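You operate a simulated robot arm through the tools that you are given. There is no shell and no other tool. Be economical: measure what you need, move in short steps, check, and stop when the job is done.

You run a simulated robot arm. Do the job below in one go: nothing can be reset, and whatever is moved stays where it is left.

## Task
Stop the mixer, stand its bottle in the empty dish and put out the lamp at station 26.
Fine: mixer off before the lift; green switch off, then blue flap shut. Set down upright: bottle.

It is judged by the outcome, as a careful person would: the job done as asked, and still so three seconds after it is handed in. It fails if anything else is knocked over, pushed out of place, dropped, spilled or broken.

## Robot
A 6-joint arm with a fingered hand on a trunk, on a base that drives. Base frame: it is fixed to the floor where the robot stands at the start and does not move with it; the origin is under the middle of the robot, x ahead of it, y to its left, z up; the surface under the hand at the start is at about z = 760. Lengths are in mm, angles in degrees, forces in N, time in s.
With the tool pointing down near the work surface it reaches from about 360 to 760 mm from the robot's upright axis, wherever it stands. Its first joint turns from -166.0 to 166.0 degrees. Places, roughly: black ribbed dial [500, 800, 900]; blue flap [600, 600, 1000]; coil (6x6x2 cm) [500, 0, 800]; dish (12x12x3 cm) [500, 200, 800]; gold thumb screw [600, 700, 900]; green switch [600, 500, 900]; grey hand wheel [700, 700, 1100]; jaw dish [500, 200, 800]; orange switch [700, 0, 800]; red ribbed dial [500, 600, 900]; teal ball lever [700, 600, 900]; white ribbed dial [500, 700, 900]. Payload 4 kg.
Tool frame: the origin (TCP) lies between the finger pads and is the grasp point; the fingertips stand 26 mm ahead of it; z points along the fingers, y is the line along which they close. The gripper opens to 148 mm. The gripper's body begins 73 mm behind the TCP. The gripper is a hand of 3 fingers: y runs from the thumb to the fingers, the wrist lies at [0, 0, -239] in the tool frame, and closing takes about 1.5 s.
Orientation is that of the tool frame in the base frame, as a unit quaternion [x, y, z, w]. With the fingers straight down and closing along the base's y, the tool's x points along the base's -x, its y along +y and its z along -z.

## Interface
- The arm moves only by the tool play_rows. Its argument "series" is a list of rows, each a list of 6 numbers: the shift along the base's x, y, z in units of 30 mm (1.0 is 30 mm), then the turn, a rotation vector about the base's x, y, z in units of 6 degrees (1.0 is 6 degrees). In form: [[dx, dy, dz, wx, wy, wz], ...]. A call has 1 to 10 rows; each row shifts and turns the commanded pose from where the row before left it. "gripper" is the opening, from 0 (shut) to 1 (fully open), set as the call begins (left out, the last holds). A call with a number of a shift or a turn outside -1 to 1 is refused whole. Rows are played at 5 a second. More than 50 mm and 8.6 degrees between two rows, or a gripper value outside its range, and nothing of the call is played. Where a pose cannot be reached the arm comes as near as it can. A force on the tool above 40 N (or 10 N above the force at the start of the call, whichever is more), or a blocked arm, ends the call early, and 0.2 s more pass. Each finger travels about 153 mm/s and halts on what it meets, pressing with about 29 N; the grip force reading is that of the motor and also rises with nothing between the fingers. The clock runs only during rows and for 0.2 s after the last one: add rows that do not move to give the fingers time. It gives the time, the measured TCP pose, the force on the tool (base axes), the opening and the grip force at its end, in the units of the frame above (readings bear some noise), with the torque about the TCP (base axes, N m) and any sound that the robot's microphone picked up.
- Cameras (640 x 400 px; columns grow to the right, rows downward): "scene" is now at [20.7, 168, 1540.5]; the picture's right is [0.08, -1.00, 0.00], its down [-0.71, -0.06, -0.70] and it looks along [0.70, 0.06, -0.71] (base axes); focal length 248 px, centre (320, 200). "wrist" rides on the gripper at [68, -39, -90] in the tool frame; the picture's right is [0.50, 0.87, 0.00], its down [-0.66, 0.38, -0.65] and it looks along [-0.57, 0.33, 0.76] (tool axes); focal length 222 px, centre (320, 200). There is no depth. A picture from a camera that has moved, and an enlarged one, comes with that camera's place and axes in the base frame and with its lens.
- grab_frame(camera): a new picture of that camera. No time passes.
- slide_trunk(by): slides the trunk up (or, below 0, down) by that many mm; the arm and the scene camera ride with it, the base frame stays. It gives what a move gives, with no picture.
- steer(legs): drives the robot by 1 to 6 legs, each [ahead, left, turn to the left] in mm, mm and degrees, along the robot's own axes; the way and the turn of a leg run together, so that a leg with both is an arc; at most 1500 mm and 180 degrees a leg. The arm and the cameras ride along, it lands a little off, and it stops where it bumps. It gives what a move gives.
- set_fingers(finger1, finger2, thumb_bend): sets how far each is bent, from 0 (flat) to 100 (curled in); at 30 the hand is open as for a grip, at 70 the pads meet at the TCP. One left out holds its place. A second passes; each finger stops where it meets its share of the squeeze, and holds until it gets a number again. A gripper value or a shape takes the hand back. It gives what a move gives, with no picture; readings hold the bend of each and the force on the fingers (four entries, about 0 where the hand has none), thumb and palm.
- grasp_type(shape): the hand has 3 fingers and takes this shape, open, in about a second: jaw (thumb against the fingers, like two jaws); tri (thumb and two fingers); tip (a fingertip pinch); poke (one finger out to press); point (the index stretched); flat (the hand flat); cup (the hand cupped); fist (a fist). The gripper value then closes the fingers along that shape, each until it touches; the sizes above hold for jaw. It gives what a move gives, with no picture.
- turn_head(pan, tilt): turns the head with the scene camera to pan (to the left, within 155 degrees either way) and tilt (down, from -29 to 69), counted from straight ahead of the robot. It gives what a move gives.
- zoom(camera, box): a new picture of the part [left, top, right, bottom] of that camera's present view, enlarged. No time passes.
- job_done(): hands the job in; it is judged then, once.

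Go step by step. Nothing tells you exact positions but the pictures and the camera data: compare them with the known pose of the tool, close in by small moves and look again before you grip or let go. The budget is 120 turns and 78 pictures, counting those below and the enlarged ones. Unless the task says otherwise, let go and move clear before handing in, and close with one line.

The tools are called after "Emit:" as a command line: name --pt "numbers of a row" for each row, then --argument value for the rest, lists and objects as JSON in quotes. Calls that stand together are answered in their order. play_rows: Moves the arm, as the interface text tells. Its arguments: {"type":"object","properties":{"series":{"type":"array"},"gripper":{"type":"number"}},"required":["series"]} The other tools are called the same way: slide_trunk (by) slides the trunk up or down; grasp_type (shape) gives the hand a shape; set_fingers (finger1, finger2, thumb_bend) moves the fingers one by one; steer (legs) drives the base; turn_head (pan, tilt) turns the head that bears the scene camera; grab_frame (camera) takes a picture; zoom (camera, box) takes an enlarged picture of a part of a camera's view; job_done () hands the job in.

At the start:

```text
t: 0.0
tool_pos: [403.5, 397.2, 1190.6]
tcp_rot: [0.001, 1.0, 0.0, 0.0]
force: [-0.4, -0.1, -0.1]
wrist_torque: [0.01, 0.01, 0.04]
grip_width: 148.0
grip_force: 0.0
shape: jaw
bend: [30.0, 30.0, 30.0]
finger forces: [0.1, 0.1, 0.1, 0.0, 0.0, 0.1]
trunk travel left (down, up): [-500.0, 90.0]
robot x, y, heading: [0.4, -0.5, -0.2]
head pan, tilt: [4.9, 45.6]
```

scene: 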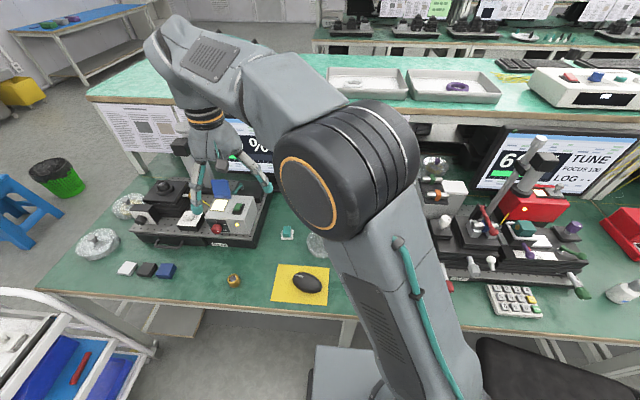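
wrist: 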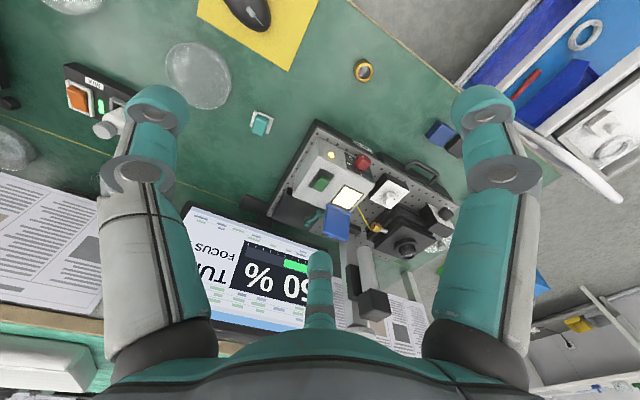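

I see a bench with two stations; the arm blocks part of the view. I'll enlarge the regions on the left (green switch, blue flap) and near the orange switch.

Emit:
zoom --camera "wrist" --box '[0, 40, 240, 190]'

Emit:
zoom --camera "wrist" --box '[230, 100, 470, 250]'

Emit:
zoom --camera "scene" --box '[400, 130, 640, 320]'

```text
2.67 times, centred on (120, 115) of wrist
camera zoom: at [337.0, 357.6, 1281.2], right [-0.5, 0.87, 0.0], down [0.66, 0.38, 0.65], along [0.57, 0.33, -0.76], focal length 592 px, centre (853, 427)
```

zoom: 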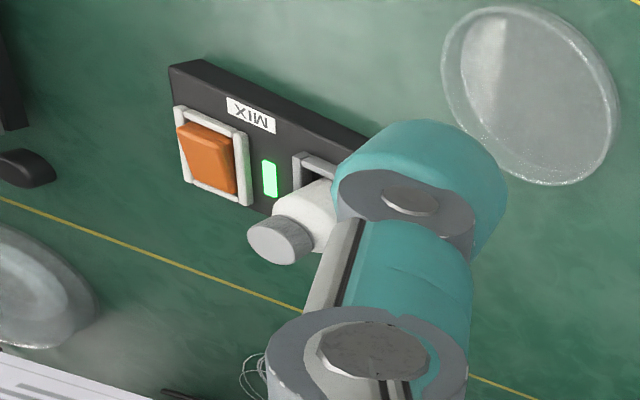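

```text
2.67 times, centred on (350, 175) of wrist
camera zoom: at [337.0, 357.6, 1281.2], right [-0.5, 0.87, 0.0], down [0.66, 0.38, 0.65], along [0.57, 0.33, -0.76], focal length 592 px, centre (240, 267)
```

zoom: 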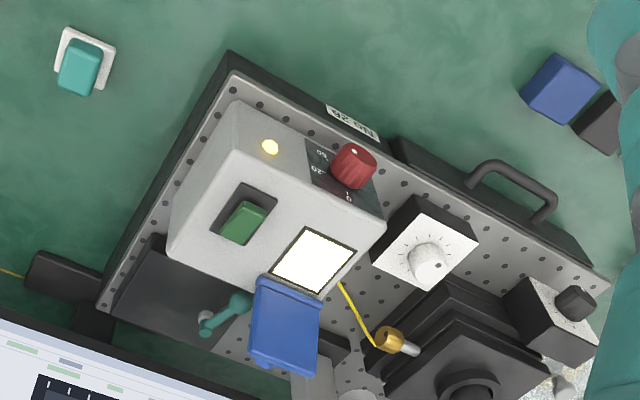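

```text
2.11 times, centred on (520, 225) of scene
camera zoom: at [20.7, 168.0, 1540.5], right [0.08, -1.0, 0.0], down [-0.71, -0.06, -0.7], along [0.7, 0.06, -0.71], focal length 522 px, centre (-101, 147)
```

zoom: 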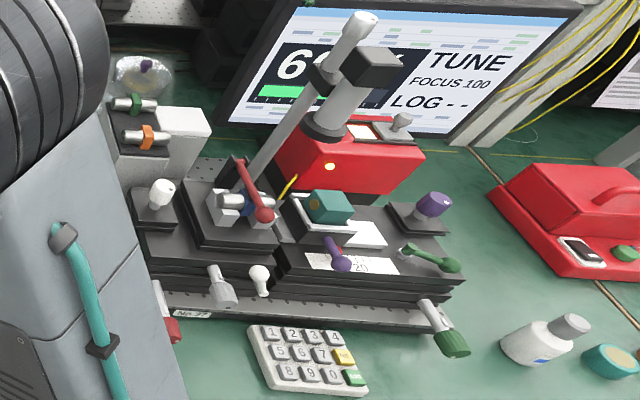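

The mixer ("MIX" plate, orange switch, bottle with grey cap) is about (700, 0), the empty dish about (550, 190), and station 26 is the white box with the green switch. I move the hand back and to the right to look at the mixer from behind.

Emit:
play_rows --pt "0.2 -1 -0.2 0 0 -0.5" --pt "0.2 -1 -0.2 0 0 -0.5" --pt "0.2 -1 -0.2 0 0 -0.5" --pt "0.2 -1 -0.2 0 0 -0.5" --pt "0.2 -1 -0.2 0 0 -0.5" --pt "0.2 -1 -0.2 0 0 -0.5" --pt "0.2 -1 -0.2 0 0 -0.5" --pt "0.2 -1 -0.2 0 0 -0.5" --pt "0.2 -1 -0.2 0 0 -0.5" --pt "0.2 -1 -0.2 0 0 -0.5"

Emit:
grab_frame --camera "wrist"

Emit:
grab_frame --camera "scene"

```text
t: 2.2
tool_pos: [461.2, 98.8, 1131.1]
tcp_rot: [0.26, 0.966, 0.0, 0.001]
force: [0.5, -0.2, 0.8]
wrist_torque: [0.0, -0.02, 0.0]
grip_width: 147.9
grip_force: 0.0
shape: jaw
bend: [30.0, 30.0, 30.0]
finger forces: [0.0, 0.0, 0.0, 0.0, 0.0, 0.0]
trunk travel left (down, up): [-500.0, 90.0]
robot x, y, heading: [4.0, -0.6, -0.3]
head pan, tilt: [4.9, 45.6]
```

```text
72 pictures are left
camera wrist: at [385.3, 97.5, 1220.8], right [0.0, 1.0, 0.0], down [0.76, 0.0, 0.65], along [0.65, 0.0, -0.76], focal length 222 px, centre (320, 200)
```

wrist: 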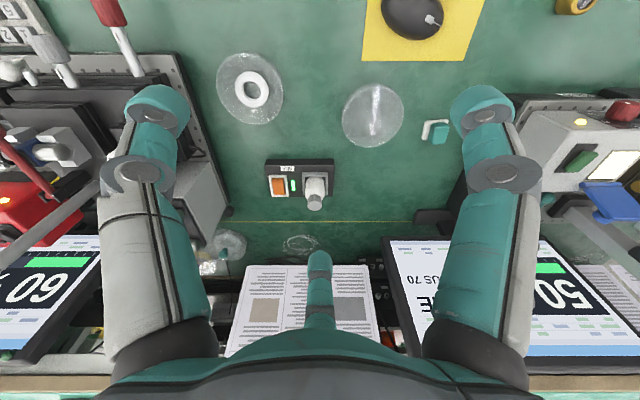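

```text
71 pictures are left
camera scene: at [20.7, 167.8, 1540.5], right [0.08, -1.0, 0.0], down [-0.71, -0.06, -0.7], along [0.7, 0.06, -0.71], focal length 248 px, centre (320, 200)
```

scene: 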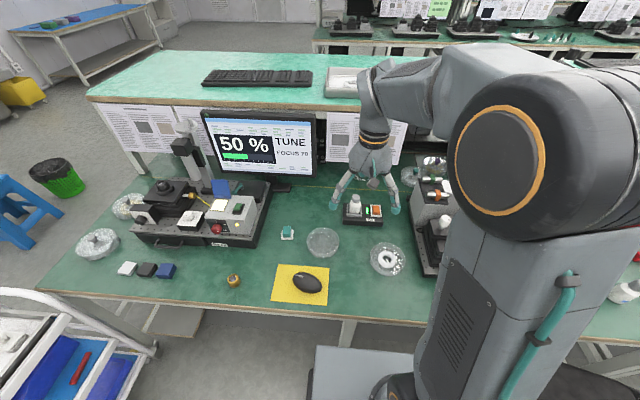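

The coil sits in one dish; the empty dish is the other, left of it. The bottle stands in the mixer next to the orange switch. I enlarge the mixer.

Emit:
zoom --camera "wrist" --box '[210, 60, 450, 250]'

Emit:
zoom --camera "scene" --box '[280, 150, 440, 290]'

Emit:
zoom --camera "scene" --box '[110, 100, 310, 260]'

```text
2.11 times, centred on (330, 155) of wrist
camera zoom: at [385.3, 97.5, 1220.8], right [0.0, 1.0, 0.0], down [0.76, 0.0, 0.65], along [0.65, 0.0, -0.76], focal length 468 px, centre (299, 295)
```

zoom: 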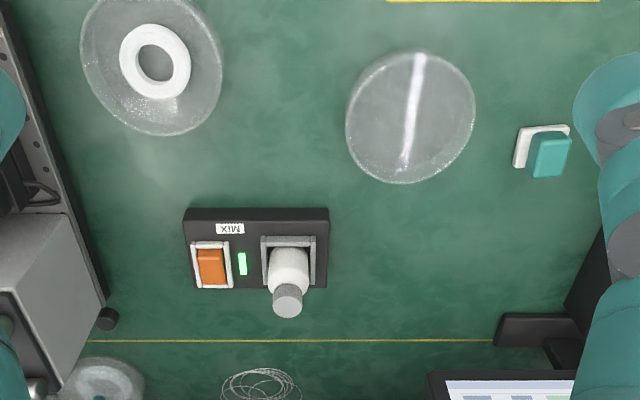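

```text
2.86 times, centred on (360, 220) of scene
camera zoom: at [20.7, 167.8, 1540.5], right [0.08, -1.0, 0.0], down [-0.71, -0.06, -0.7], along [0.7, 0.06, -0.71], focal length 708 px, centre (206, 143)
```

zoom: 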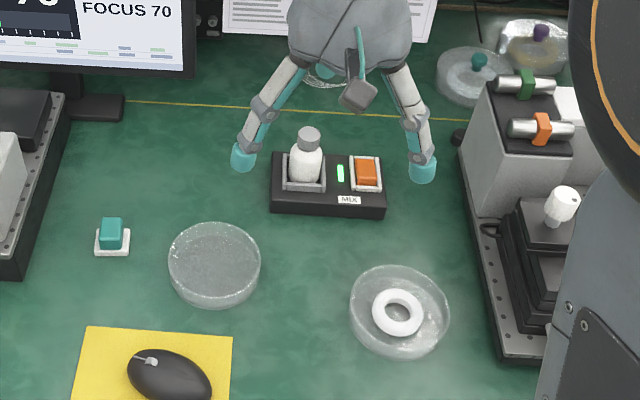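

```text
2.50 times, centred on (210, 180) of scene
camera zoom: at [20.7, 167.8, 1540.5], right [0.08, -1.0, 0.0], down [-0.71, -0.06, -0.7], along [0.7, 0.06, -0.71], focal length 619 px, centre (595, 250)
```

zoom: 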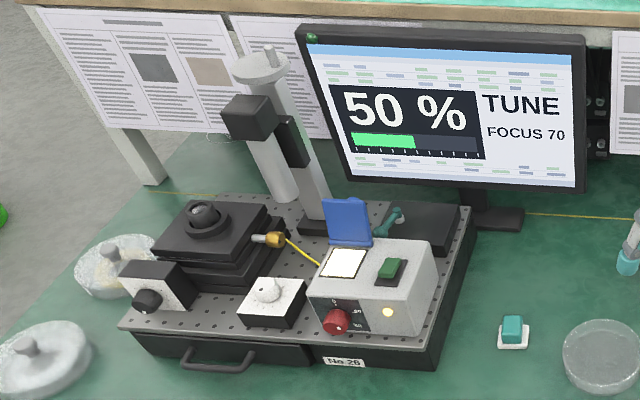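

The orange switch is at roughly (690, 0, 820) and the bottle just left of it. I go closer to see the switch and measure.

Emit:
play_rows --pt "0.6 -0.8 -0.9 0 0 0" --pt "0.6 -0.8 -0.9 0 0 0" --pt "0.6 -0.8 -0.9 0 0 0" --pt "0.6 -0.8 -0.9 0 0 0"

Emit:
grab_frame --camera "wrist"

Emit:
zoom --camera "scene" --box '[330, 170, 410, 240]'

```text
t: 3.2
tool_pos: [535.9, 0.5, 1023.8]
tcp_rot: [0.259, 0.966, 0.0, 0.001]
force: [0.8, -0.1, 0.2]
wrist_torque: [0.02, -0.02, -0.01]
grip_width: 148.1
grip_force: 0.1
shape: jaw
bend: [30.0, 30.0, 30.0]
finger forces: [0.0, 0.0, 0.0, 0.1, 0.0, 0.0]
trunk travel left (down, up): [-500.0, 90.0]
robot x, y, heading: [1.2, -2.5, 0.1]
head pan, tilt: [4.9, 45.6]
```

```text
67 pictures are left
camera wrist: at [459.6, 0.6, 1113.5], right [0.0, 1.0, 0.0], down [0.76, 0.0, 0.65], along [0.65, 0.0, -0.76], focal length 222 px, centre (320, 200)
```

wrist: 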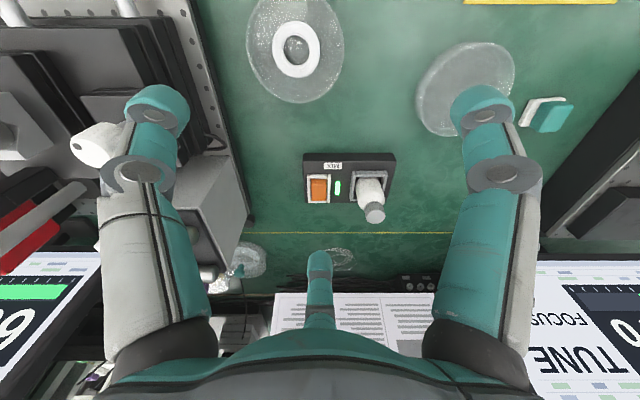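

```text
5.71 times, centred on (370, 205) of scene
camera zoom: at [20.9, 167.9, 1540.5], right [0.08, -1.0, 0.0], down [-0.71, -0.06, -0.7], along [0.7, 0.06, -0.71], focal length 1415 px, centre (34, 171)
```

zoom: 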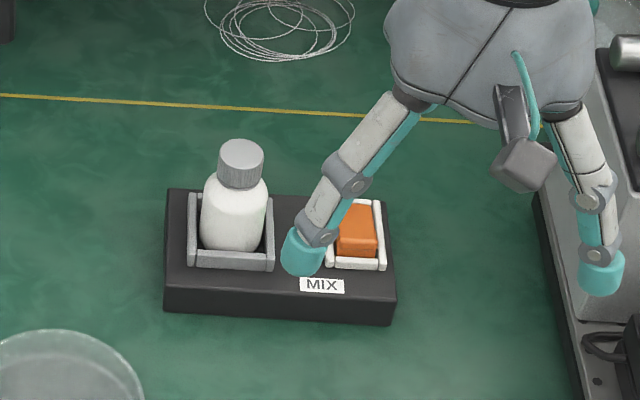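

Emit:
zoom --camera "wrist" --box '[290, 140, 410, 240]'

```text
4.00 times, centred on (350, 190) of wrist
camera zoom: at [459.6, 0.6, 1113.5], right [0.0, 1.0, 0.0], down [0.76, 0.0, 0.65], along [0.65, 0.0, -0.76], focal length 888 px, centre (200, 240)
```

zoom: 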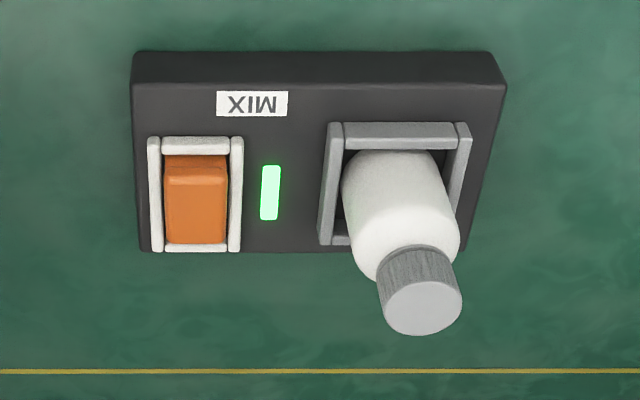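

Measured: rocker's raised near edge at about (692, -1, 803), bottle axis about (701, 86) with its cap top at z≈875; mixer plate top z≈790. I'll take the poke shape and see where the fingertip lies.

Emit:
grasp_type --shape "poke"

Emit:
grab_frame --camera "wrist"

Emit:
zoom --camera "scene" --box '[300, 100, 460, 240]'

```text
t: 4.1
tool_pos: [536.4, 1.6, 1023.2]
tcp_rot: [0.259, 0.966, 0.0, 0.0]
force: [0.9, -0.7, -0.1]
wrist_torque: [0.01, 0.01, -0.01]
grip_width: 0.1
grip_force: 0.1
shape: poke
bend: [100.0, 100.0, 40.0]
finger forces: [0.0, 0.1, 0.1, 0.1, 0.0, 0.0]
trunk travel left (down, up): [-500.0, 90.0]
robot x, y, heading: [-1.1, 2.7, -0.0]
head pan, tilt: [4.9, 45.6]
```

```text
64 pictures are left
camera wrist: at [459.2, 1.1, 1114.1], right [0.0, 1.0, 0.0], down [0.76, 0.0, 0.65], along [0.65, 0.0, -0.76], focal length 222 px, centre (320, 200)
```

wrist: 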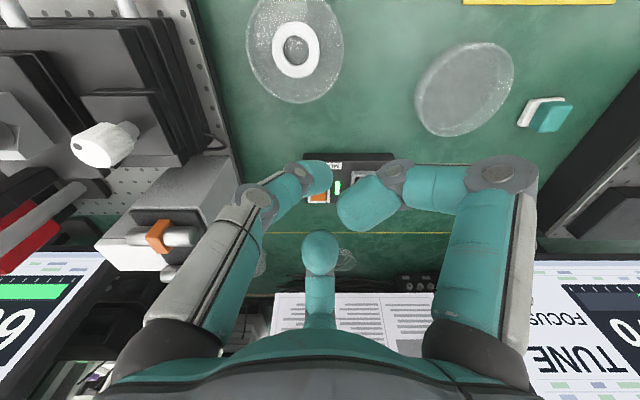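

```text
2.86 times, centred on (380, 170) of scene
camera zoom: at [20.8, 167.9, 1540.5], right [0.08, -1.0, 0.0], down [-0.71, -0.06, -0.7], along [0.7, 0.06, -0.71], focal length 708 px, centre (149, 286)
```

zoom: 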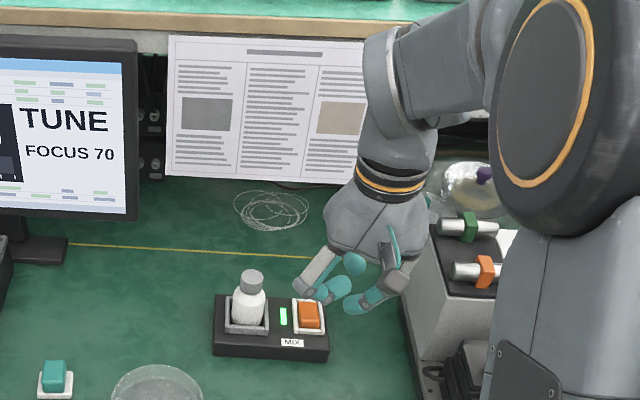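

In poke both fingers are curled and the thumb is part out; I try the "point" shape to compare which gives a clear lowest tip.

Emit:
grasp_type --shape "point"

Emit:
grab_frame --camera "wrist"

Emit:
zoom --camera "scene" --box '[330, 150, 430, 240]'

```text
t: 5.0
tool_pos: [535.4, 2.5, 1023.3]
tcp_rot: [0.259, 0.966, 0.0, 0.001]
force: [-0.2, -0.4, 0.3]
wrist_torque: [0.01, -0.01, 0.01]
grip_width: 142.1
grip_force: 0.0
shape: point
bend: [70.0, 100.0, 86.0]
finger forces: [0.0, 0.0, 0.1, 0.1, 0.0, 0.0]
trunk travel left (down, up): [-500.0, 90.0]
robot x, y, heading: [-0.0, -0.8, 0.2]
head pan, tilt: [4.9, 45.6]
```

```text
62 pictures are left
camera wrist: at [459.2, 1.1, 1114.1], right [0.0, 1.0, 0.0], down [0.76, 0.0, 0.65], along [0.65, 0.0, -0.76], focal length 222 px, centre (320, 200)
```

wrist: 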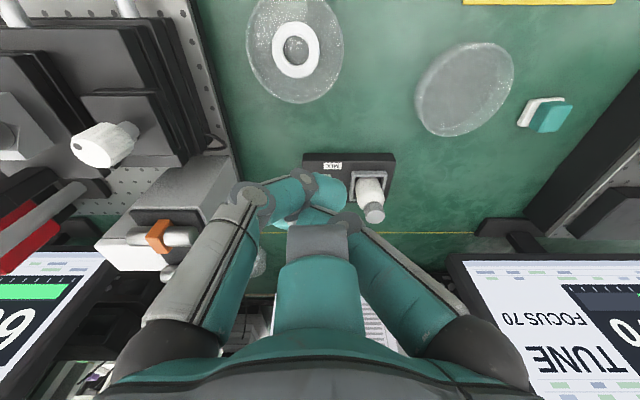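

```text
4.44 times, centred on (380, 195) of scene
camera zoom: at [20.8, 167.9, 1540.5], right [0.08, -1.0, 0.0], down [-0.71, -0.06, -0.7], along [0.7, 0.06, -0.71], focal length 1101 px, centre (53, 222)
```

zoom: 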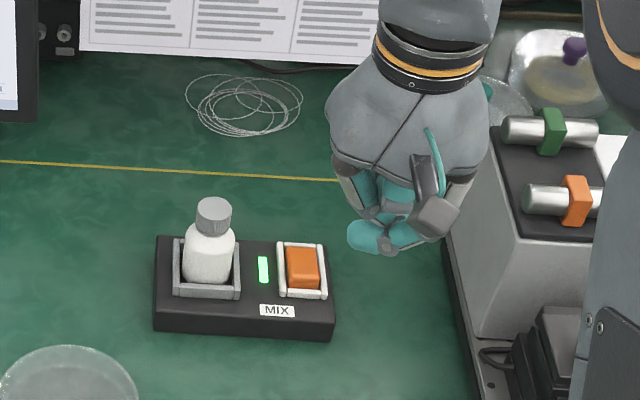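

Not clear. The closed jaw has known geometry, so I check how it looks.

Emit:
grasp_type --shape "tip"

Emit:
play_rows --pt "0 0 0 0 0 0" --pt "0 0 0 0 0 0" --pt "0 0 0 0 0 0" --pt "0 0 0 0 0 0" --pt "0 0 0 0 0 0" --pt "0 0 0 0 0 0" --pt "0 0 0 0 0 0" --gripper 0

Emit:
grab_frame --camera "wrist"

Emit:
zoom --camera "scene" --box '[330, 150, 430, 240]'

```text
t: 5.9
tool_pos: [535.1, 1.7, 1024.2]
tcp_rot: [0.259, 0.966, 0.0, 0.0]
force: [-0.3, 0.0, 0.4]
wrist_torque: [-0.03, -0.02, -0.03]
grip_width: 147.8
grip_force: 0.0
shape: tip
bend: [30.0, 30.0, 30.0]
finger forces: [0.0, 0.0, 0.0, 0.0, 0.1, 0.1]
trunk travel left (down, up): [-500.0, 90.0]
robot x, y, heading: [2.6, 2.6, -0.0]
head pan, tilt: [4.9, 45.6]
```

```text
t: 7.5
tool_pos: [537.1, 1.0, 1023.6]
tcp_rot: [0.258, 0.966, 0.0, 0.0]
force: [-1.4, 0.3, 0.8]
wrist_torque: [0.03, -0.01, -0.03]
grip_width: 0.0
grip_force: 28.7
shape: tip
bend: [70.0, 70.0, 70.0]
finger forces: [0.0, 0.0, 0.0, 0.0, 0.1, 0.0]
trunk travel left (down, up): [-500.0, 90.0]
robot x, y, heading: [-1.7, 0.8, -0.1]
head pan, tilt: [4.9, 45.6]
```

```text
60 pictures are left
camera wrist: at [459.3, 0.9, 1113.9], right [0.0, 1.0, 0.0], down [0.76, 0.0, 0.65], along [0.65, 0.0, -0.76], focal length 222 px, centre (320, 200)
```

wrist: 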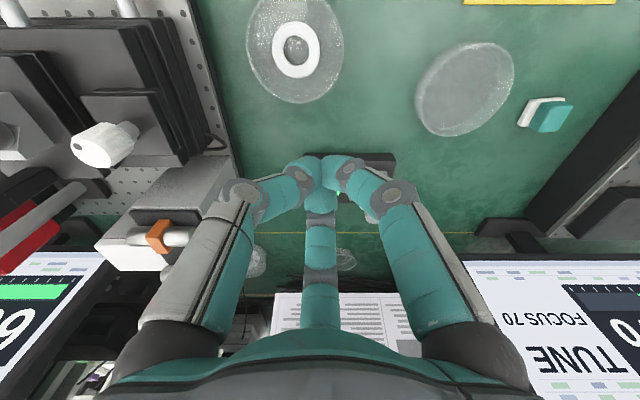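

```text
4.44 times, centred on (380, 195) of scene
camera zoom: at [20.8, 167.9, 1540.5], right [0.08, -1.0, 0.0], down [-0.71, -0.06, -0.7], along [0.7, 0.06, -0.71], focal length 1101 px, centre (53, 222)
```

zoom: 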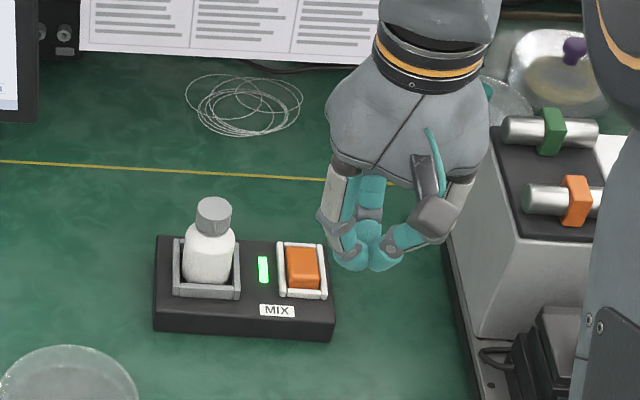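

The three tips cluster about 40 mm wide, too wide. In poke, the thumb tip seemed lowest near the axis; I go back to poke and measure it closely.

Emit:
grasp_type --shape "poke"

Emit:
zoom --camera "scene" --box '[350, 150, 430, 220]'

Emit:
zoom --camera "wrist" --box '[230, 130, 430, 260]'

```text
t: 8.4
tool_pos: [535.3, 1.9, 1023.6]
tcp_rot: [0.259, 0.966, 0.0, 0.0]
force: [1.1, -0.4, 0.7]
wrist_torque: [0.05, -0.02, 0.04]
grip_width: 0.0
grip_force: 0.1
shape: poke
bend: [100.0, 100.0, 40.0]
finger forces: [0.0, 0.0, 0.0, 0.1, 0.1, 0.1]
trunk travel left (down, up): [-500.0, 90.0]
robot x, y, heading: [3.6, -0.5, -0.1]
head pan, tilt: [4.9, 45.6]
```

```text
5.71 times, centred on (390, 185) of scene
camera zoom: at [20.8, 167.9, 1540.5], right [0.08, -1.0, 0.0], down [-0.71, -0.06, -0.7], along [0.7, 0.06, -0.71], focal length 1415 px, centre (-80, 286)
```

zoom: 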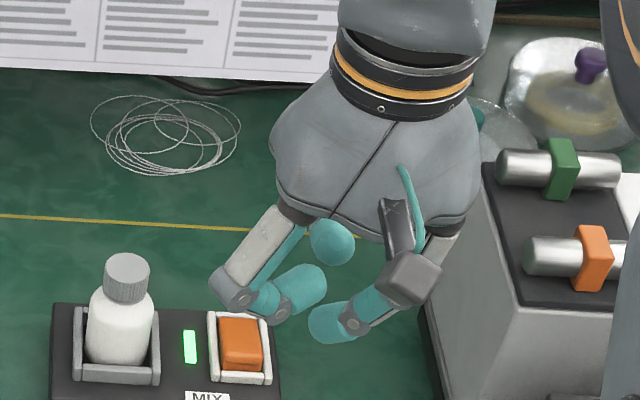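

```text
3.08 times, centred on (330, 195) of wrist
camera zoom: at [459.3, 0.9, 1113.9], right [0.0, 1.0, 0.0], down [0.76, 0.0, 0.65], along [0.65, 0.0, -0.76], focal length 684 px, centre (289, 215)
```

zoom: 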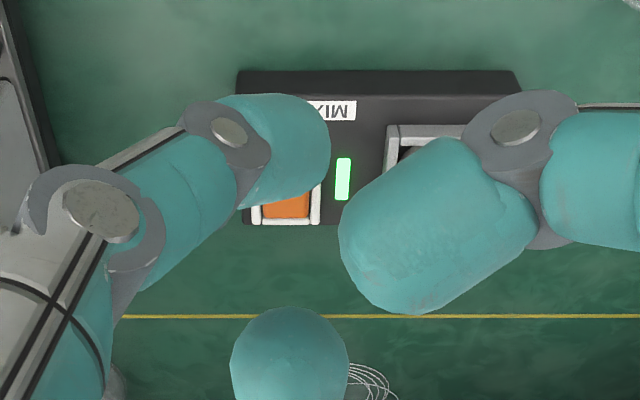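

Poke's thumb tip lies about 22 mm below the TCP, near the axis, with the fingers 20 mm higher. I turn the hand so the gap faces the bottle (thumb toward -y) and hover over the raised near end of the orange rocker.

Emit:
play_rows --pt "0.928 0 -0.683 0 0 0.833" --pt "0.928 0 -0.683 0 0 0.833" --pt "0.928 0 -0.683 0 0 0.833" --pt "0.928 0 -0.683 0 0 0.833" --pt "0.928 0 -0.683 0 0 0.833" --pt "0.928 0 -0.683 0 0 0.833"

Emit:
zoom --camera "scene" --box '[330, 150, 430, 240]'

Emit:
grab_frame --camera "wrist"

```text
t: 9.8
tool_pos: [703.9, 2.8, 900.8]
tcp_rot: [-0.001, 1.0, 0.0, 0.0]
force: [0.2, 0.1, 0.4]
wrist_torque: [-0.02, -0.01, -0.03]
grip_width: 0.0
grip_force: 0.1
shape: poke
bend: [100.0, 100.0, 40.0]
finger forces: [0.0, 0.1, 0.1, 0.0, 0.0, 0.0]
trunk travel left (down, up): [-500.0, 90.0]
robot x, y, heading: [-0.2, 0.3, -0.2]
head pan, tilt: [4.9, 45.6]
```

```text
4.44 times, centred on (380, 195) of scene
camera zoom: at [20.9, 167.9, 1540.5], right [0.08, -1.0, 0.0], down [-0.71, -0.06, -0.7], along [0.7, 0.06, -0.71], focal length 1101 px, centre (53, 222)
```

zoom: 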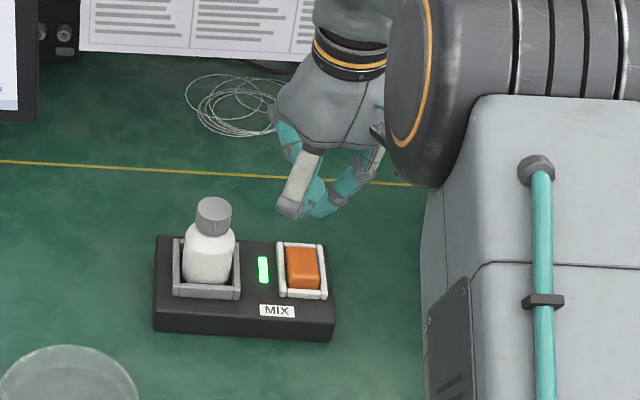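

```text
55 pictures are left
camera wrist: at [637.1, -37.8, 990.9], right [-0.5, 0.87, 0.0], down [0.65, 0.38, 0.65], along [0.57, 0.33, -0.76], focal length 222 px, centre (320, 200)
```

wrist: 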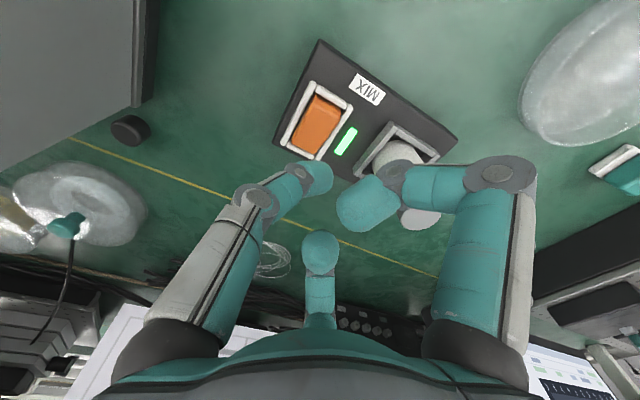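

The thumb tip is right above the rocker's near half at (697, 0). I descend to just above it, then press in small steps.

Emit:
play_rows --pt "0 0 -0.8 0 0 0" --pt "0 0 -0.8 0 0 0" --pt "0 0 -0.6 0 0 0"

Emit:
grab_frame --camera "wrist"

Emit:
zoom --camera "scene" --box '[330, 170, 410, 230]'

```text
t: 10.6
tool_pos: [702.1, 0.4, 833.6]
tcp_rot: [0.001, 1.0, 0.0, 0.001]
force: [0.8, -0.2, 1.2]
wrist_torque: [0.02, -0.02, 0.02]
grip_width: 0.0
grip_force: 0.0
shape: poke
bend: [100.0, 100.0, 40.0]
finger forces: [0.0, 0.0, 0.1, 0.0, 0.6, 0.0]
trunk travel left (down, up): [-500.0, 90.0]
robot x, y, heading: [1.9, -3.0, -0.1]
head pan, tilt: [4.9, 45.6]
```

```text
54 pictures are left
camera wrist: at [635.3, -40.0, 924.0], right [-0.5, 0.87, 0.0], down [0.66, 0.38, 0.65], along [0.57, 0.33, -0.76], focal length 222 px, centre (320, 200)
```

wrist: 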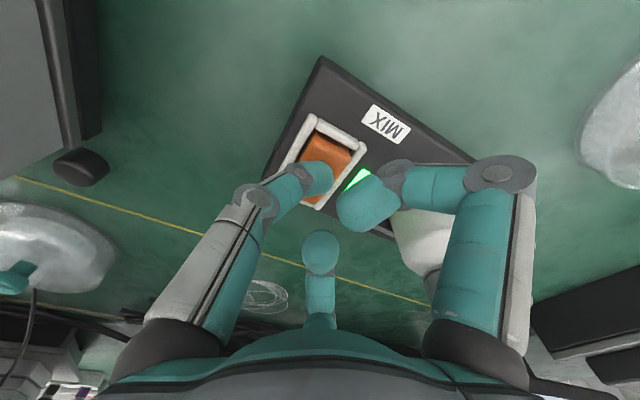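

```text
6.67 times, centred on (370, 200) of scene
camera zoom: at [20.7, 167.9, 1540.5], right [0.08, -1.0, 0.0], down [-0.71, -0.06, -0.7], along [0.7, 0.06, -0.71], focal length 1651 px, centre (-13, 200)
```

zoom: 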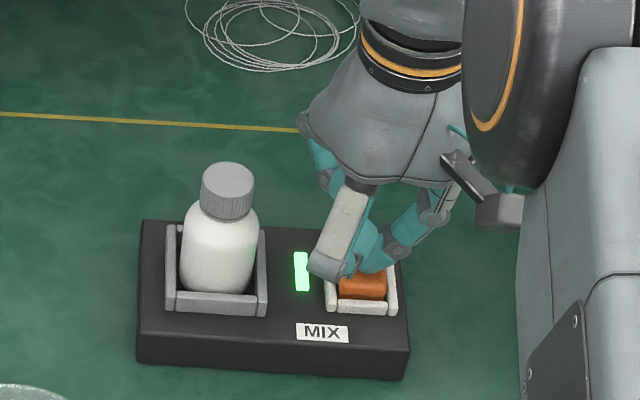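

The tip is nearly on the rocker. I nudge 4 mm nearer its raised end and press down gently.

Emit:
play_rows --pt "-0.15 0 0 0 0 0" --pt "0 0 -0.15 0 0 0" --pt "0 0 -0.15 0 0 0" --pt "0 0 -0.15 0 0 0" --pt "0 0 0 0 0 0"

Emit:
zoom --camera "wrist" --box '[230, 80, 430, 240]'

```text
t: 11.6
tool_pos: [696.6, -1.5, 829.8]
tcp_rot: [0.0, 1.0, -0.001, 0.006]
force: [-7.9, -1.5, 21.8]
wrist_torque: [0.03, 0.1, 0.0]
grip_width: 0.1
grip_force: 0.0
shape: poke
bend: [100.0, 100.0, 91.0]
finger forces: [0.1, 0.0, 0.0, 0.0, 23.1, 0.1]
trunk travel left (down, up): [-500.0, 90.0]
robot x, y, heading: [1.5, -1.2, 0.1]
head pan, tilt: [4.9, 45.6]
stopped in row 4: the force on the tool passed its limit at 44 N (the readings are from after the stop); the commanded pose is now the measured one
```

```text
2.50 times, centred on (330, 160) of wrist
camera zoom: at [630.5, -41.6, 919.6], right [-0.5, 0.87, -0.01], down [0.65, 0.38, 0.66], along [0.58, 0.32, -0.75], focal length 555 px, centre (295, 300)
```

zoom: 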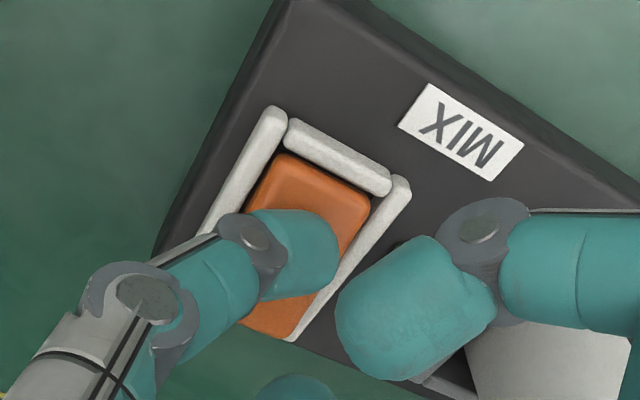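

The tip pressed too near the rocker's middle. I rise, move 14 mm toward the near end and look again.

Emit:
play_rows --pt "0 0 0.6 0 0 0" --pt "-0.5 0 0 0 0 0"

Emit:
grasp_type --shape "poke"

Emit:
zoom --camera "wrist" --box '[230, 80, 430, 240]'

Emit:
zoom --camera "scene" --box '[330, 170, 410, 230]'

```text
t: 12.2
tool_pos: [686.1, -1.8, 842.6]
tcp_rot: [0.002, 1.0, -0.001, 0.004]
force: [-1.2, 0.0, 0.4]
wrist_torque: [-0.03, -0.02, 0.0]
grip_width: 0.0
grip_force: 0.0
shape: poke
bend: [100.0, 100.0, 40.0]
finger forces: [0.0, 0.1, 0.0, 0.0, 0.1, 0.0]
trunk travel left (down, up): [-500.0, 90.0]
robot x, y, heading: [-3.0, -2.0, 0.1]
head pan, tilt: [4.9, 45.6]
```

```text
t: 13.1
tool_pos: [686.7, -1.7, 843.3]
tcp_rot: [0.0, 1.0, -0.001, 0.004]
force: [0.7, -0.1, 0.1]
wrist_torque: [0.01, -0.02, -0.02]
grip_width: 0.2
grip_force: 0.1
shape: poke
bend: [100.0, 100.0, 40.0]
finger forces: [0.0, 0.0, 0.0, 0.0, 0.1, 0.0]
trunk travel left (down, up): [-500.0, 90.0]
robot x, y, heading: [-3.0, -0.3, 0.1]
head pan, tilt: [4.9, 45.6]
```

```text
2.50 times, centred on (330, 160) of wrist
camera zoom: at [619.8, -41.6, 933.4], right [-0.5, 0.87, 0.0], down [0.65, 0.38, 0.66], along [0.57, 0.32, -0.75], focal length 555 px, centre (295, 300)
```

zoom: 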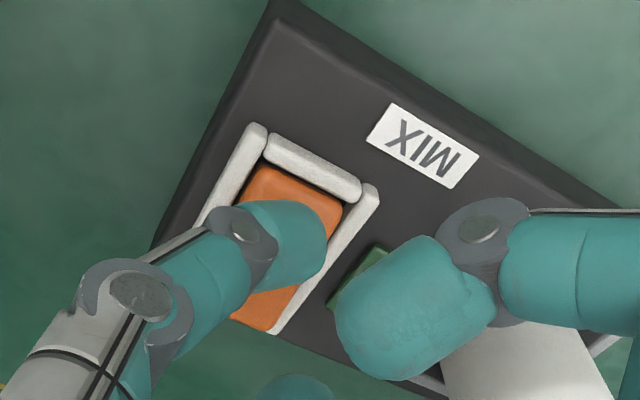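

```text
6.67 times, centred on (370, 200) of scene
camera zoom: at [20.7, 167.7, 1540.5], right [0.08, -1.0, 0.0], down [-0.71, -0.06, -0.7], along [0.7, 0.06, -0.71], focal length 1651 px, centre (-13, 200)
```

zoom: 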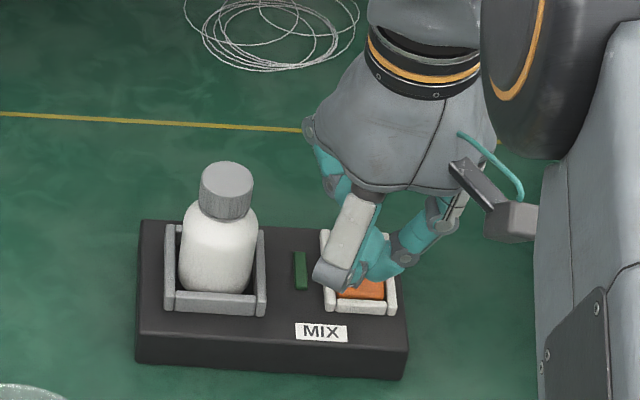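

The mixer's light is out: it is off. I rise clear, open the jaw and turn the hand -90° over the bottle so the fingers close along x, away from the switch.

Emit:
play_rows --pt "0 0 1 0 0 0" --pt "0 0 1 0 0 0" --pt "0 0 1 0 0 0" --pt "0 0 1 0 0 0"

Emit:
grasp_type --shape "jaw"

Emit:
play_rows --pt "0 0 0 0 0 -1" --pt "0 0 0 0 0 -1" --pt "0 0 0 0 0 -1" --pt "0 0 0 0 0 -1" --pt "0 0 0 0 0 -1" --pt "0 0 0 0 0 -1" --pt "0 0 0 0 0 -1" --pt "0 0 0 0 0 -1"

Emit:
play_rows --pt "0.1 0.42 0 0 0 -1" --pt "0.1 0.42 0 0 0 -1" --pt "0.1 0.42 0 0 0 -1" --pt "0.1 0.42 0 0 0 -1" --pt "0.1 0.42 0 0 0 -1" --pt "0.1 0.42 0 0 0 -1" --pt "0 0.42 0 0 0 -1"

Emit:
grab_frame --camera "wrist"

Emit:
zoom --camera "scene" --box '[300, 150, 420, 240]'

```text
t: 14.1
tool_pos: [683.6, -1.9, 965.9]
tcp_rot: [0.001, 1.0, -0.001, 0.003]
force: [0.3, -0.4, -0.4]
wrist_torque: [-0.02, 0.01, -0.01]
grip_width: 0.0
grip_force: 0.1
shape: poke
bend: [100.0, 100.0, 40.0]
finger forces: [0.0, 0.1, 0.0, 0.1, 0.0, 0.1]
trunk travel left (down, up): [-500.0, 90.0]
robot x, y, heading: [0.5, -2.4, 0.1]
head pan, tilt: [4.9, 45.6]
```

```text
t: 14.9
tool_pos: [685.5, -1.9, 964.6]
tcp_rot: [0.001, 1.0, -0.001, 0.003]
force: [1.0, 0.5, 0.3]
wrist_torque: [0.02, 0.01, -0.01]
grip_width: 147.7
grip_force: 0.1
shape: jaw
bend: [30.0, 30.0, 30.0]
finger forces: [0.1, 0.0, 0.0, 0.0, 0.1, 0.1]
trunk travel left (down, up): [-500.0, 90.0]
robot x, y, heading: [-0.8, 0.9, 0.1]
head pan, tilt: [4.9, 45.6]
```

```text
t: 16.8
tool_pos: [682.4, -1.3, 963.5]
tcp_rot: [0.409, 0.912, -0.002, 0.003]
force: [-0.3, -1.6, -0.1]
wrist_torque: [0.02, 0.01, 0.03]
grip_width: 148.1
grip_force: 0.0
shape: jaw
bend: [30.0, 30.0, 30.0]
finger forces: [0.1, 0.0, 0.0, 0.0, 0.1, 0.1]
trunk travel left (down, up): [-500.0, 90.0]
robot x, y, heading: [-3.6, 0.2, 0.1]
head pan, tilt: [4.9, 45.6]
```

```text
t: 18.4
tool_pos: [699.1, 87.0, 963.8]
tcp_rot: [0.708, 0.706, -0.003, 0.001]
force: [0.9, -1.1, 0.4]
wrist_torque: [-0.01, 0.0, -0.01]
grip_width: 148.0
grip_force: 0.0
shape: jaw
bend: [30.0, 30.0, 30.0]
finger forces: [0.1, 0.1, 0.0, 0.1, 0.0, 0.0]
trunk travel left (down, up): [-500.0, 90.0]
robot x, y, heading: [-0.2, -0.1, 0.0]
head pan, tilt: [4.9, 45.6]
```

```text
49 pictures are left
camera wrist: at [663.1, 155.0, 1054.1], right [0.87, 0.5, 0.0], down [0.38, -0.65, 0.66], along [0.32, -0.57, -0.75], focal length 222 px, centre (320, 200)
```

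wrist: 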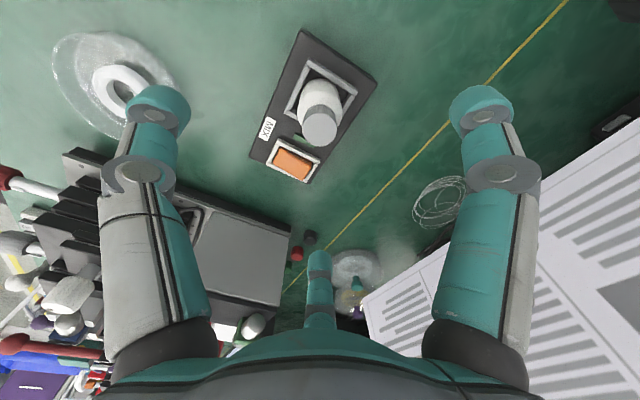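

```text
4.44 times, centred on (360, 195) of scene
camera zoom: at [20.8, 167.8, 1540.5], right [0.08, -1.0, 0.0], down [-0.71, -0.06, -0.7], along [0.7, 0.06, -0.71], focal length 1101 px, centre (142, 222)
```

zoom: 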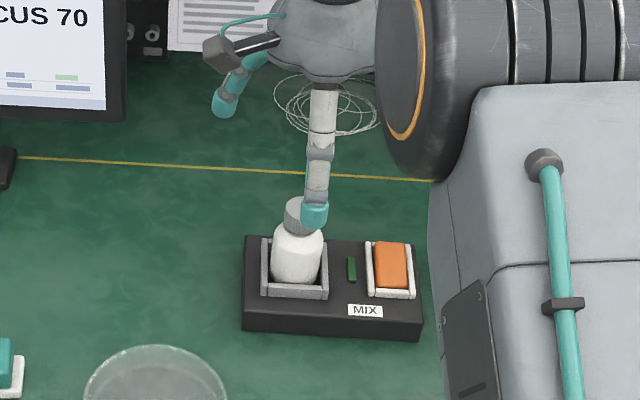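

The TCP is over the bottle axis (measured about (700, 88)). I go down around it and check before closing.

Emit:
play_rows --pt "0.02 0.02 -1 0 0 0" --pt "0.02 0 -1 0 0 0" --pt "0 0 -1 0 0 0" --pt "0 0 -0.95 0 0 0"

Emit:
grab_frame --camera "wrist"

Emit:
zoom --camera "scene" --box '[310, 160, 410, 230]'

```text
t: 19.4
tool_pos: [701.7, 87.0, 844.7]
tcp_rot: [0.707, 0.707, -0.002, 0.002]
force: [-0.1, 1.4, 0.7]
wrist_torque: [0.0, 0.01, 0.0]
grip_width: 148.1
grip_force: 0.0
shape: jaw
bend: [30.0, 30.0, 30.0]
finger forces: [0.1, 0.1, 0.1, 0.0, 0.0, 0.0]
trunk travel left (down, up): [-500.0, 90.0]
robot x, y, heading: [0.4, -0.3, 0.2]
head pan, tilt: [4.9, 45.6]
```

```text
47 pictures are left
camera wrist: at [664.9, 154.4, 934.6], right [0.87, 0.5, 0.0], down [0.38, -0.65, 0.66], along [0.33, -0.57, -0.75], focal length 222 px, centre (320, 200)
```

wrist: 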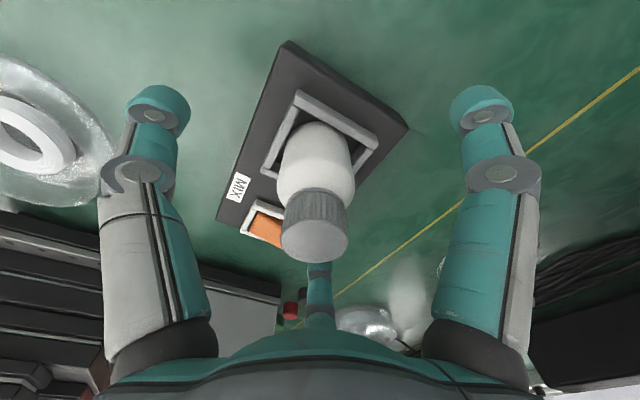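

```text
5.71 times, centred on (360, 195) of scene
camera zoom: at [20.8, 167.8, 1540.5], right [0.08, -1.0, 0.0], down [-0.71, -0.06, -0.7], along [0.7, 0.06, -0.71], focal length 1415 px, centre (91, 229)
```

zoom: 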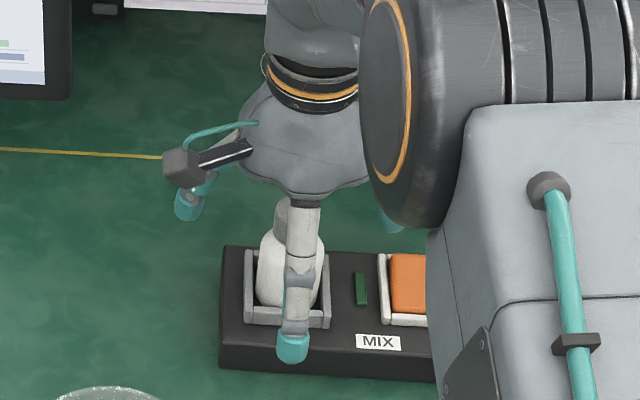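

The bottle is centred. The cap begins at about z 847, so I lower 9 mm to grip the body (tips still above the cradle walls) and close.

Emit:
play_rows --pt "0 0.03 -0.3 0 0 0"

Emit:
play_rows --pt "0 0 0 0 0 0" --pt "0 0 0 0 0 0" --pt "0 0 0 0 0 0" --pt "0 0 0 0 0 0" --pt "0 0 0 0 0 0" --pt "0 0 0 0 0 0" --pt "0 0 0 0 0 0" --pt "0 0 0 0 0 0" --gripper 0

Emit:
grab_frame --camera "wrist"

```text
t: 19.8
tool_pos: [702.3, 87.7, 835.0]
tcp_rot: [0.708, 0.706, -0.004, 0.002]
force: [0.4, -0.1, 0.0]
wrist_torque: [-0.01, 0.01, -0.01]
grip_width: 147.9
grip_force: 0.1
shape: jaw
bend: [30.0, 30.0, 30.0]
finger forces: [0.0, 0.1, 0.0, 0.0, 0.1, 0.1]
trunk travel left (down, up): [-500.0, 90.0]
robot x, y, heading: [-0.6, 3.1, -0.0]
head pan, tilt: [4.9, 45.6]
```

```text
t: 21.6
tool_pos: [701.5, 88.5, 832.9]
tcp_rot: [0.708, 0.707, -0.003, 0.002]
force: [0.3, 0.2, -0.3]
wrist_torque: [-0.01, -0.02, 0.01]
grip_width: 38.5
grip_force: 29.0
shape: jaw
bend: [76.0, 76.0, 70.0]
finger forces: [25.8, 26.3, 0.0, 0.1, 25.9, 0.0]
trunk travel left (down, up): [-500.0, 90.0]
robot x, y, heading: [-1.4, 0.1, -0.0]
head pan, tilt: [4.9, 45.6]
```

```text
45 pictures are left
camera wrist: at [665.2, 155.5, 924.7], right [0.87, 0.5, 0.0], down [0.38, -0.65, 0.66], along [0.32, -0.57, -0.75], focal length 222 px, centre (320, 200)
```

wrist: 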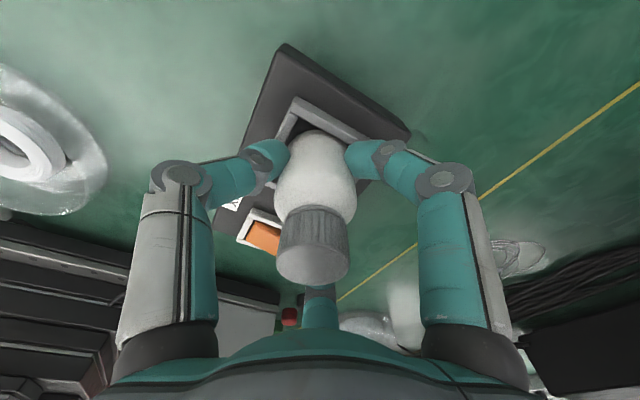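

Gripped on three sides with 26 N each. I lift straight up slowly and check.

Emit:
play_rows --pt "0 0 0.3 0 0 0" --pt "0 0 0.5 0 0 0" --pt "0 0 0.6 0 0 0" --pt "0 0 0.6 0 0 0" --pt "0 0 0.6 0 0 0" --pt "0 0 0.6 0 0 0"

Emit:
grab_frame --camera "wrist"

Emit:
grab_frame --camera "scene"

```text
t: 22.9
tool_pos: [703.0, 87.9, 930.9]
tcp_rot: [0.707, 0.707, -0.003, 0.001]
force: [0.4, -0.4, -0.1]
wrist_torque: [0.03, -0.03, 0.02]
grip_width: 38.5
grip_force: 28.2
shape: jaw
bend: [76.0, 76.0, 70.0]
finger forces: [25.8, 26.4, 0.1, 0.1, 25.9, 0.0]
trunk travel left (down, up): [-500.0, 90.0]
robot x, y, heading: [-2.7, 3.4, -0.0]
head pan, tilt: [4.9, 45.6]
```

```text
44 pictures are left
camera wrist: at [665.9, 156.0, 1021.7], right [0.87, 0.5, 0.0], down [0.38, -0.65, 0.66], along [0.32, -0.57, -0.75], focal length 222 px, centre (320, 200)
```

wrist: 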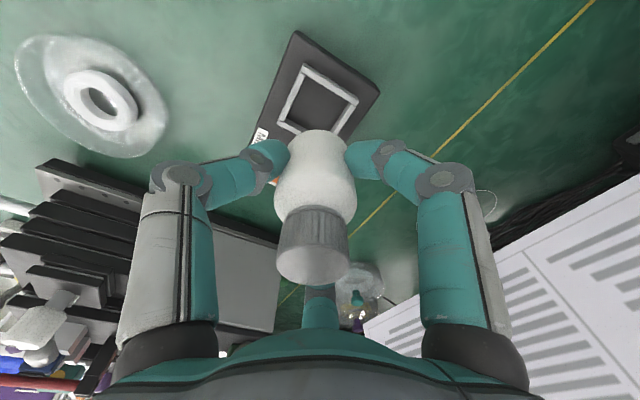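

```text
43 pictures are left
camera scene: at [20.8, 167.8, 1540.5], right [0.08, -1.0, 0.0], down [-0.71, -0.06, -0.7], along [0.7, 0.06, -0.71], focal length 248 px, centre (320, 200)
```

scene: 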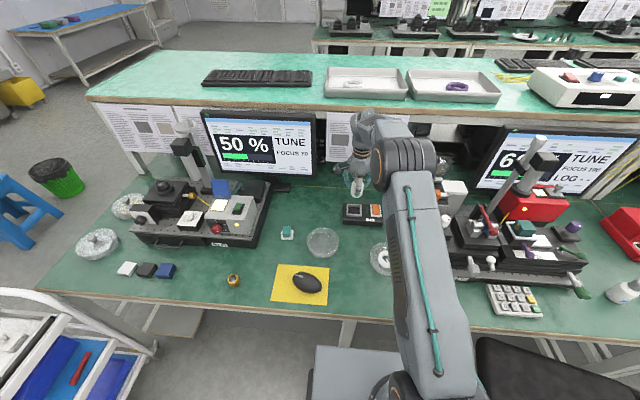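

The bottle hangs upright and the cradle is empty. I carry it over the empty dish, about (551, 201).

Emit:
play_rows --pt "-0.72 0.54 0 0 0 0" --pt "-0.72 0.54 0 0 0 0" --pt "-0.72 0.54 0 0 0 0" --pt "-0.72 0.54 0 0 0 0" --pt "-0.72 0.54 0 0 0 0" --pt "-0.72 0.54 0 0 0 0" --pt "-0.72 0.54 0 0 0 0" --pt "0 0 0 0 0 0"

Emit:
grab_frame --camera "wrist"

Emit:
zoom --camera "scene" --box '[270, 170, 390, 270]'

```text
t: 24.8
tool_pos: [550.5, 200.0, 931.8]
tcp_rot: [0.708, 0.706, -0.002, 0.002]
force: [-0.3, -0.4, -1.0]
wrist_torque: [-0.01, -0.03, 0.02]
grip_width: 38.3
grip_force: 29.0
shape: jaw
bend: [76.0, 76.0, 70.0]
finger forces: [25.8, 26.4, 0.1, 0.1, 25.9, 0.0]
trunk travel left (down, up): [-500.0, 90.0]
robot x, y, heading: [-1.9, -1.9, -0.1]
head pan, tilt: [4.9, 45.6]
```

```text
42 pictures are left
camera wrist: at [513.1, 266.8, 1023.0], right [0.87, 0.5, 0.0], down [0.38, -0.65, 0.66], along [0.32, -0.57, -0.75], focal length 222 px, centre (320, 200)
```

wrist: 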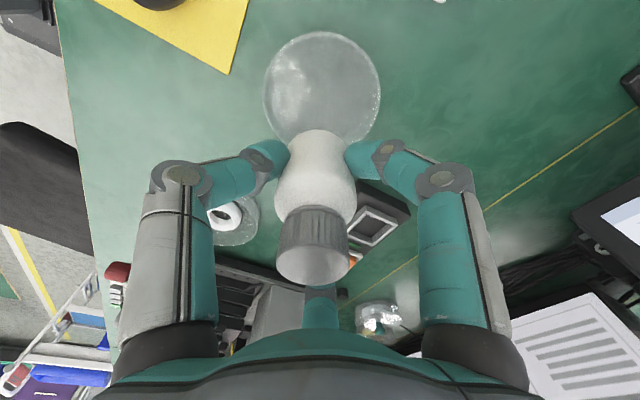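

```text
4.00 times, centred on (330, 220) of scene
camera zoom: at [20.6, 167.9, 1540.5], right [0.08, -1.0, 0.0], down [-0.71, -0.06, -0.7], along [0.7, 0.06, -0.71], focal length 991 px, centre (280, 120)
```

zoom: 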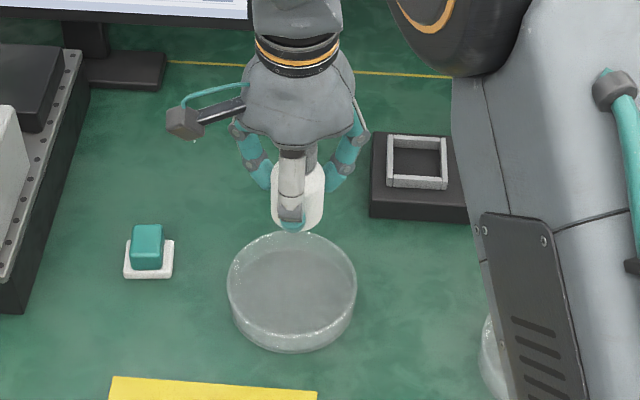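

The dish centre is about (550, 202), directly beneath. I lower to just above its floor and check.

Emit:
play_rows --pt "0 0.07 -0.8 0 0 0" --pt "0 0 -0.8 0 0 0" --pt "0 0 -0.8 0 0 0" --pt "0 0 -0.8 0 0 0" --pt "0 0 -0.6 0 0 0" --pt "0 0 0 0 0 0"

Emit:
zoom --camera "scene" --box '[270, 190, 370, 270]'

Emit:
grab_frame --camera "wrist"

```text
t: 26.1
tool_pos: [553.7, 205.8, 819.3]
tcp_rot: [0.708, 0.706, -0.003, 0.002]
force: [0.0, 0.1, -0.7]
wrist_torque: [0.0, -0.01, -0.02]
grip_width: 38.6
grip_force: 28.6
shape: jaw
bend: [76.0, 76.0, 70.0]
finger forces: [25.9, 26.4, 0.0, 0.1, 25.8, 0.0]
trunk travel left (down, up): [-500.0, 90.0]
robot x, y, heading: [0.8, -0.3, 0.1]
head pan, tilt: [4.9, 45.6]
```

```text
5.00 times, centred on (320, 230) of scene
camera zoom: at [20.9, 167.9, 1540.5], right [0.08, -1.0, 0.0], down [-0.71, -0.06, -0.7], along [0.7, 0.06, -0.71], focal length 1238 px, centre (320, 50)
```

zoom: 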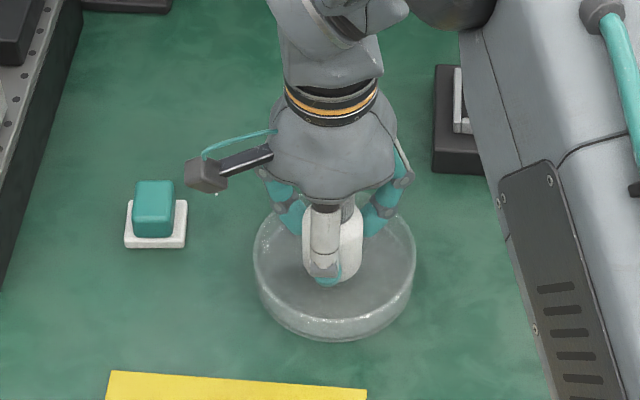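

```text
39 pictures are left
camera wrist: at [515.6, 272.3, 909.1], right [0.87, 0.5, 0.0], down [0.38, -0.65, 0.66], along [0.32, -0.57, -0.75], focal length 222 px, centre (320, 200)
```

wrist: 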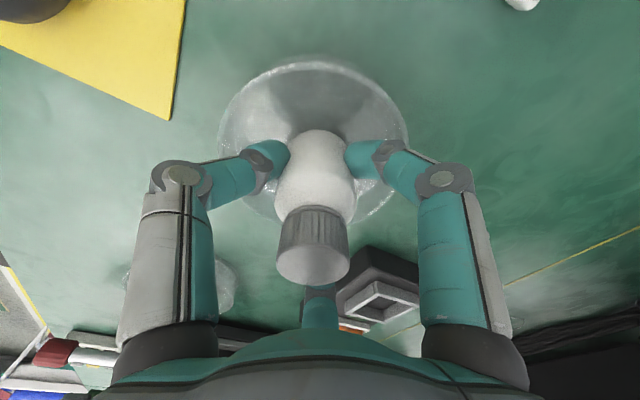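

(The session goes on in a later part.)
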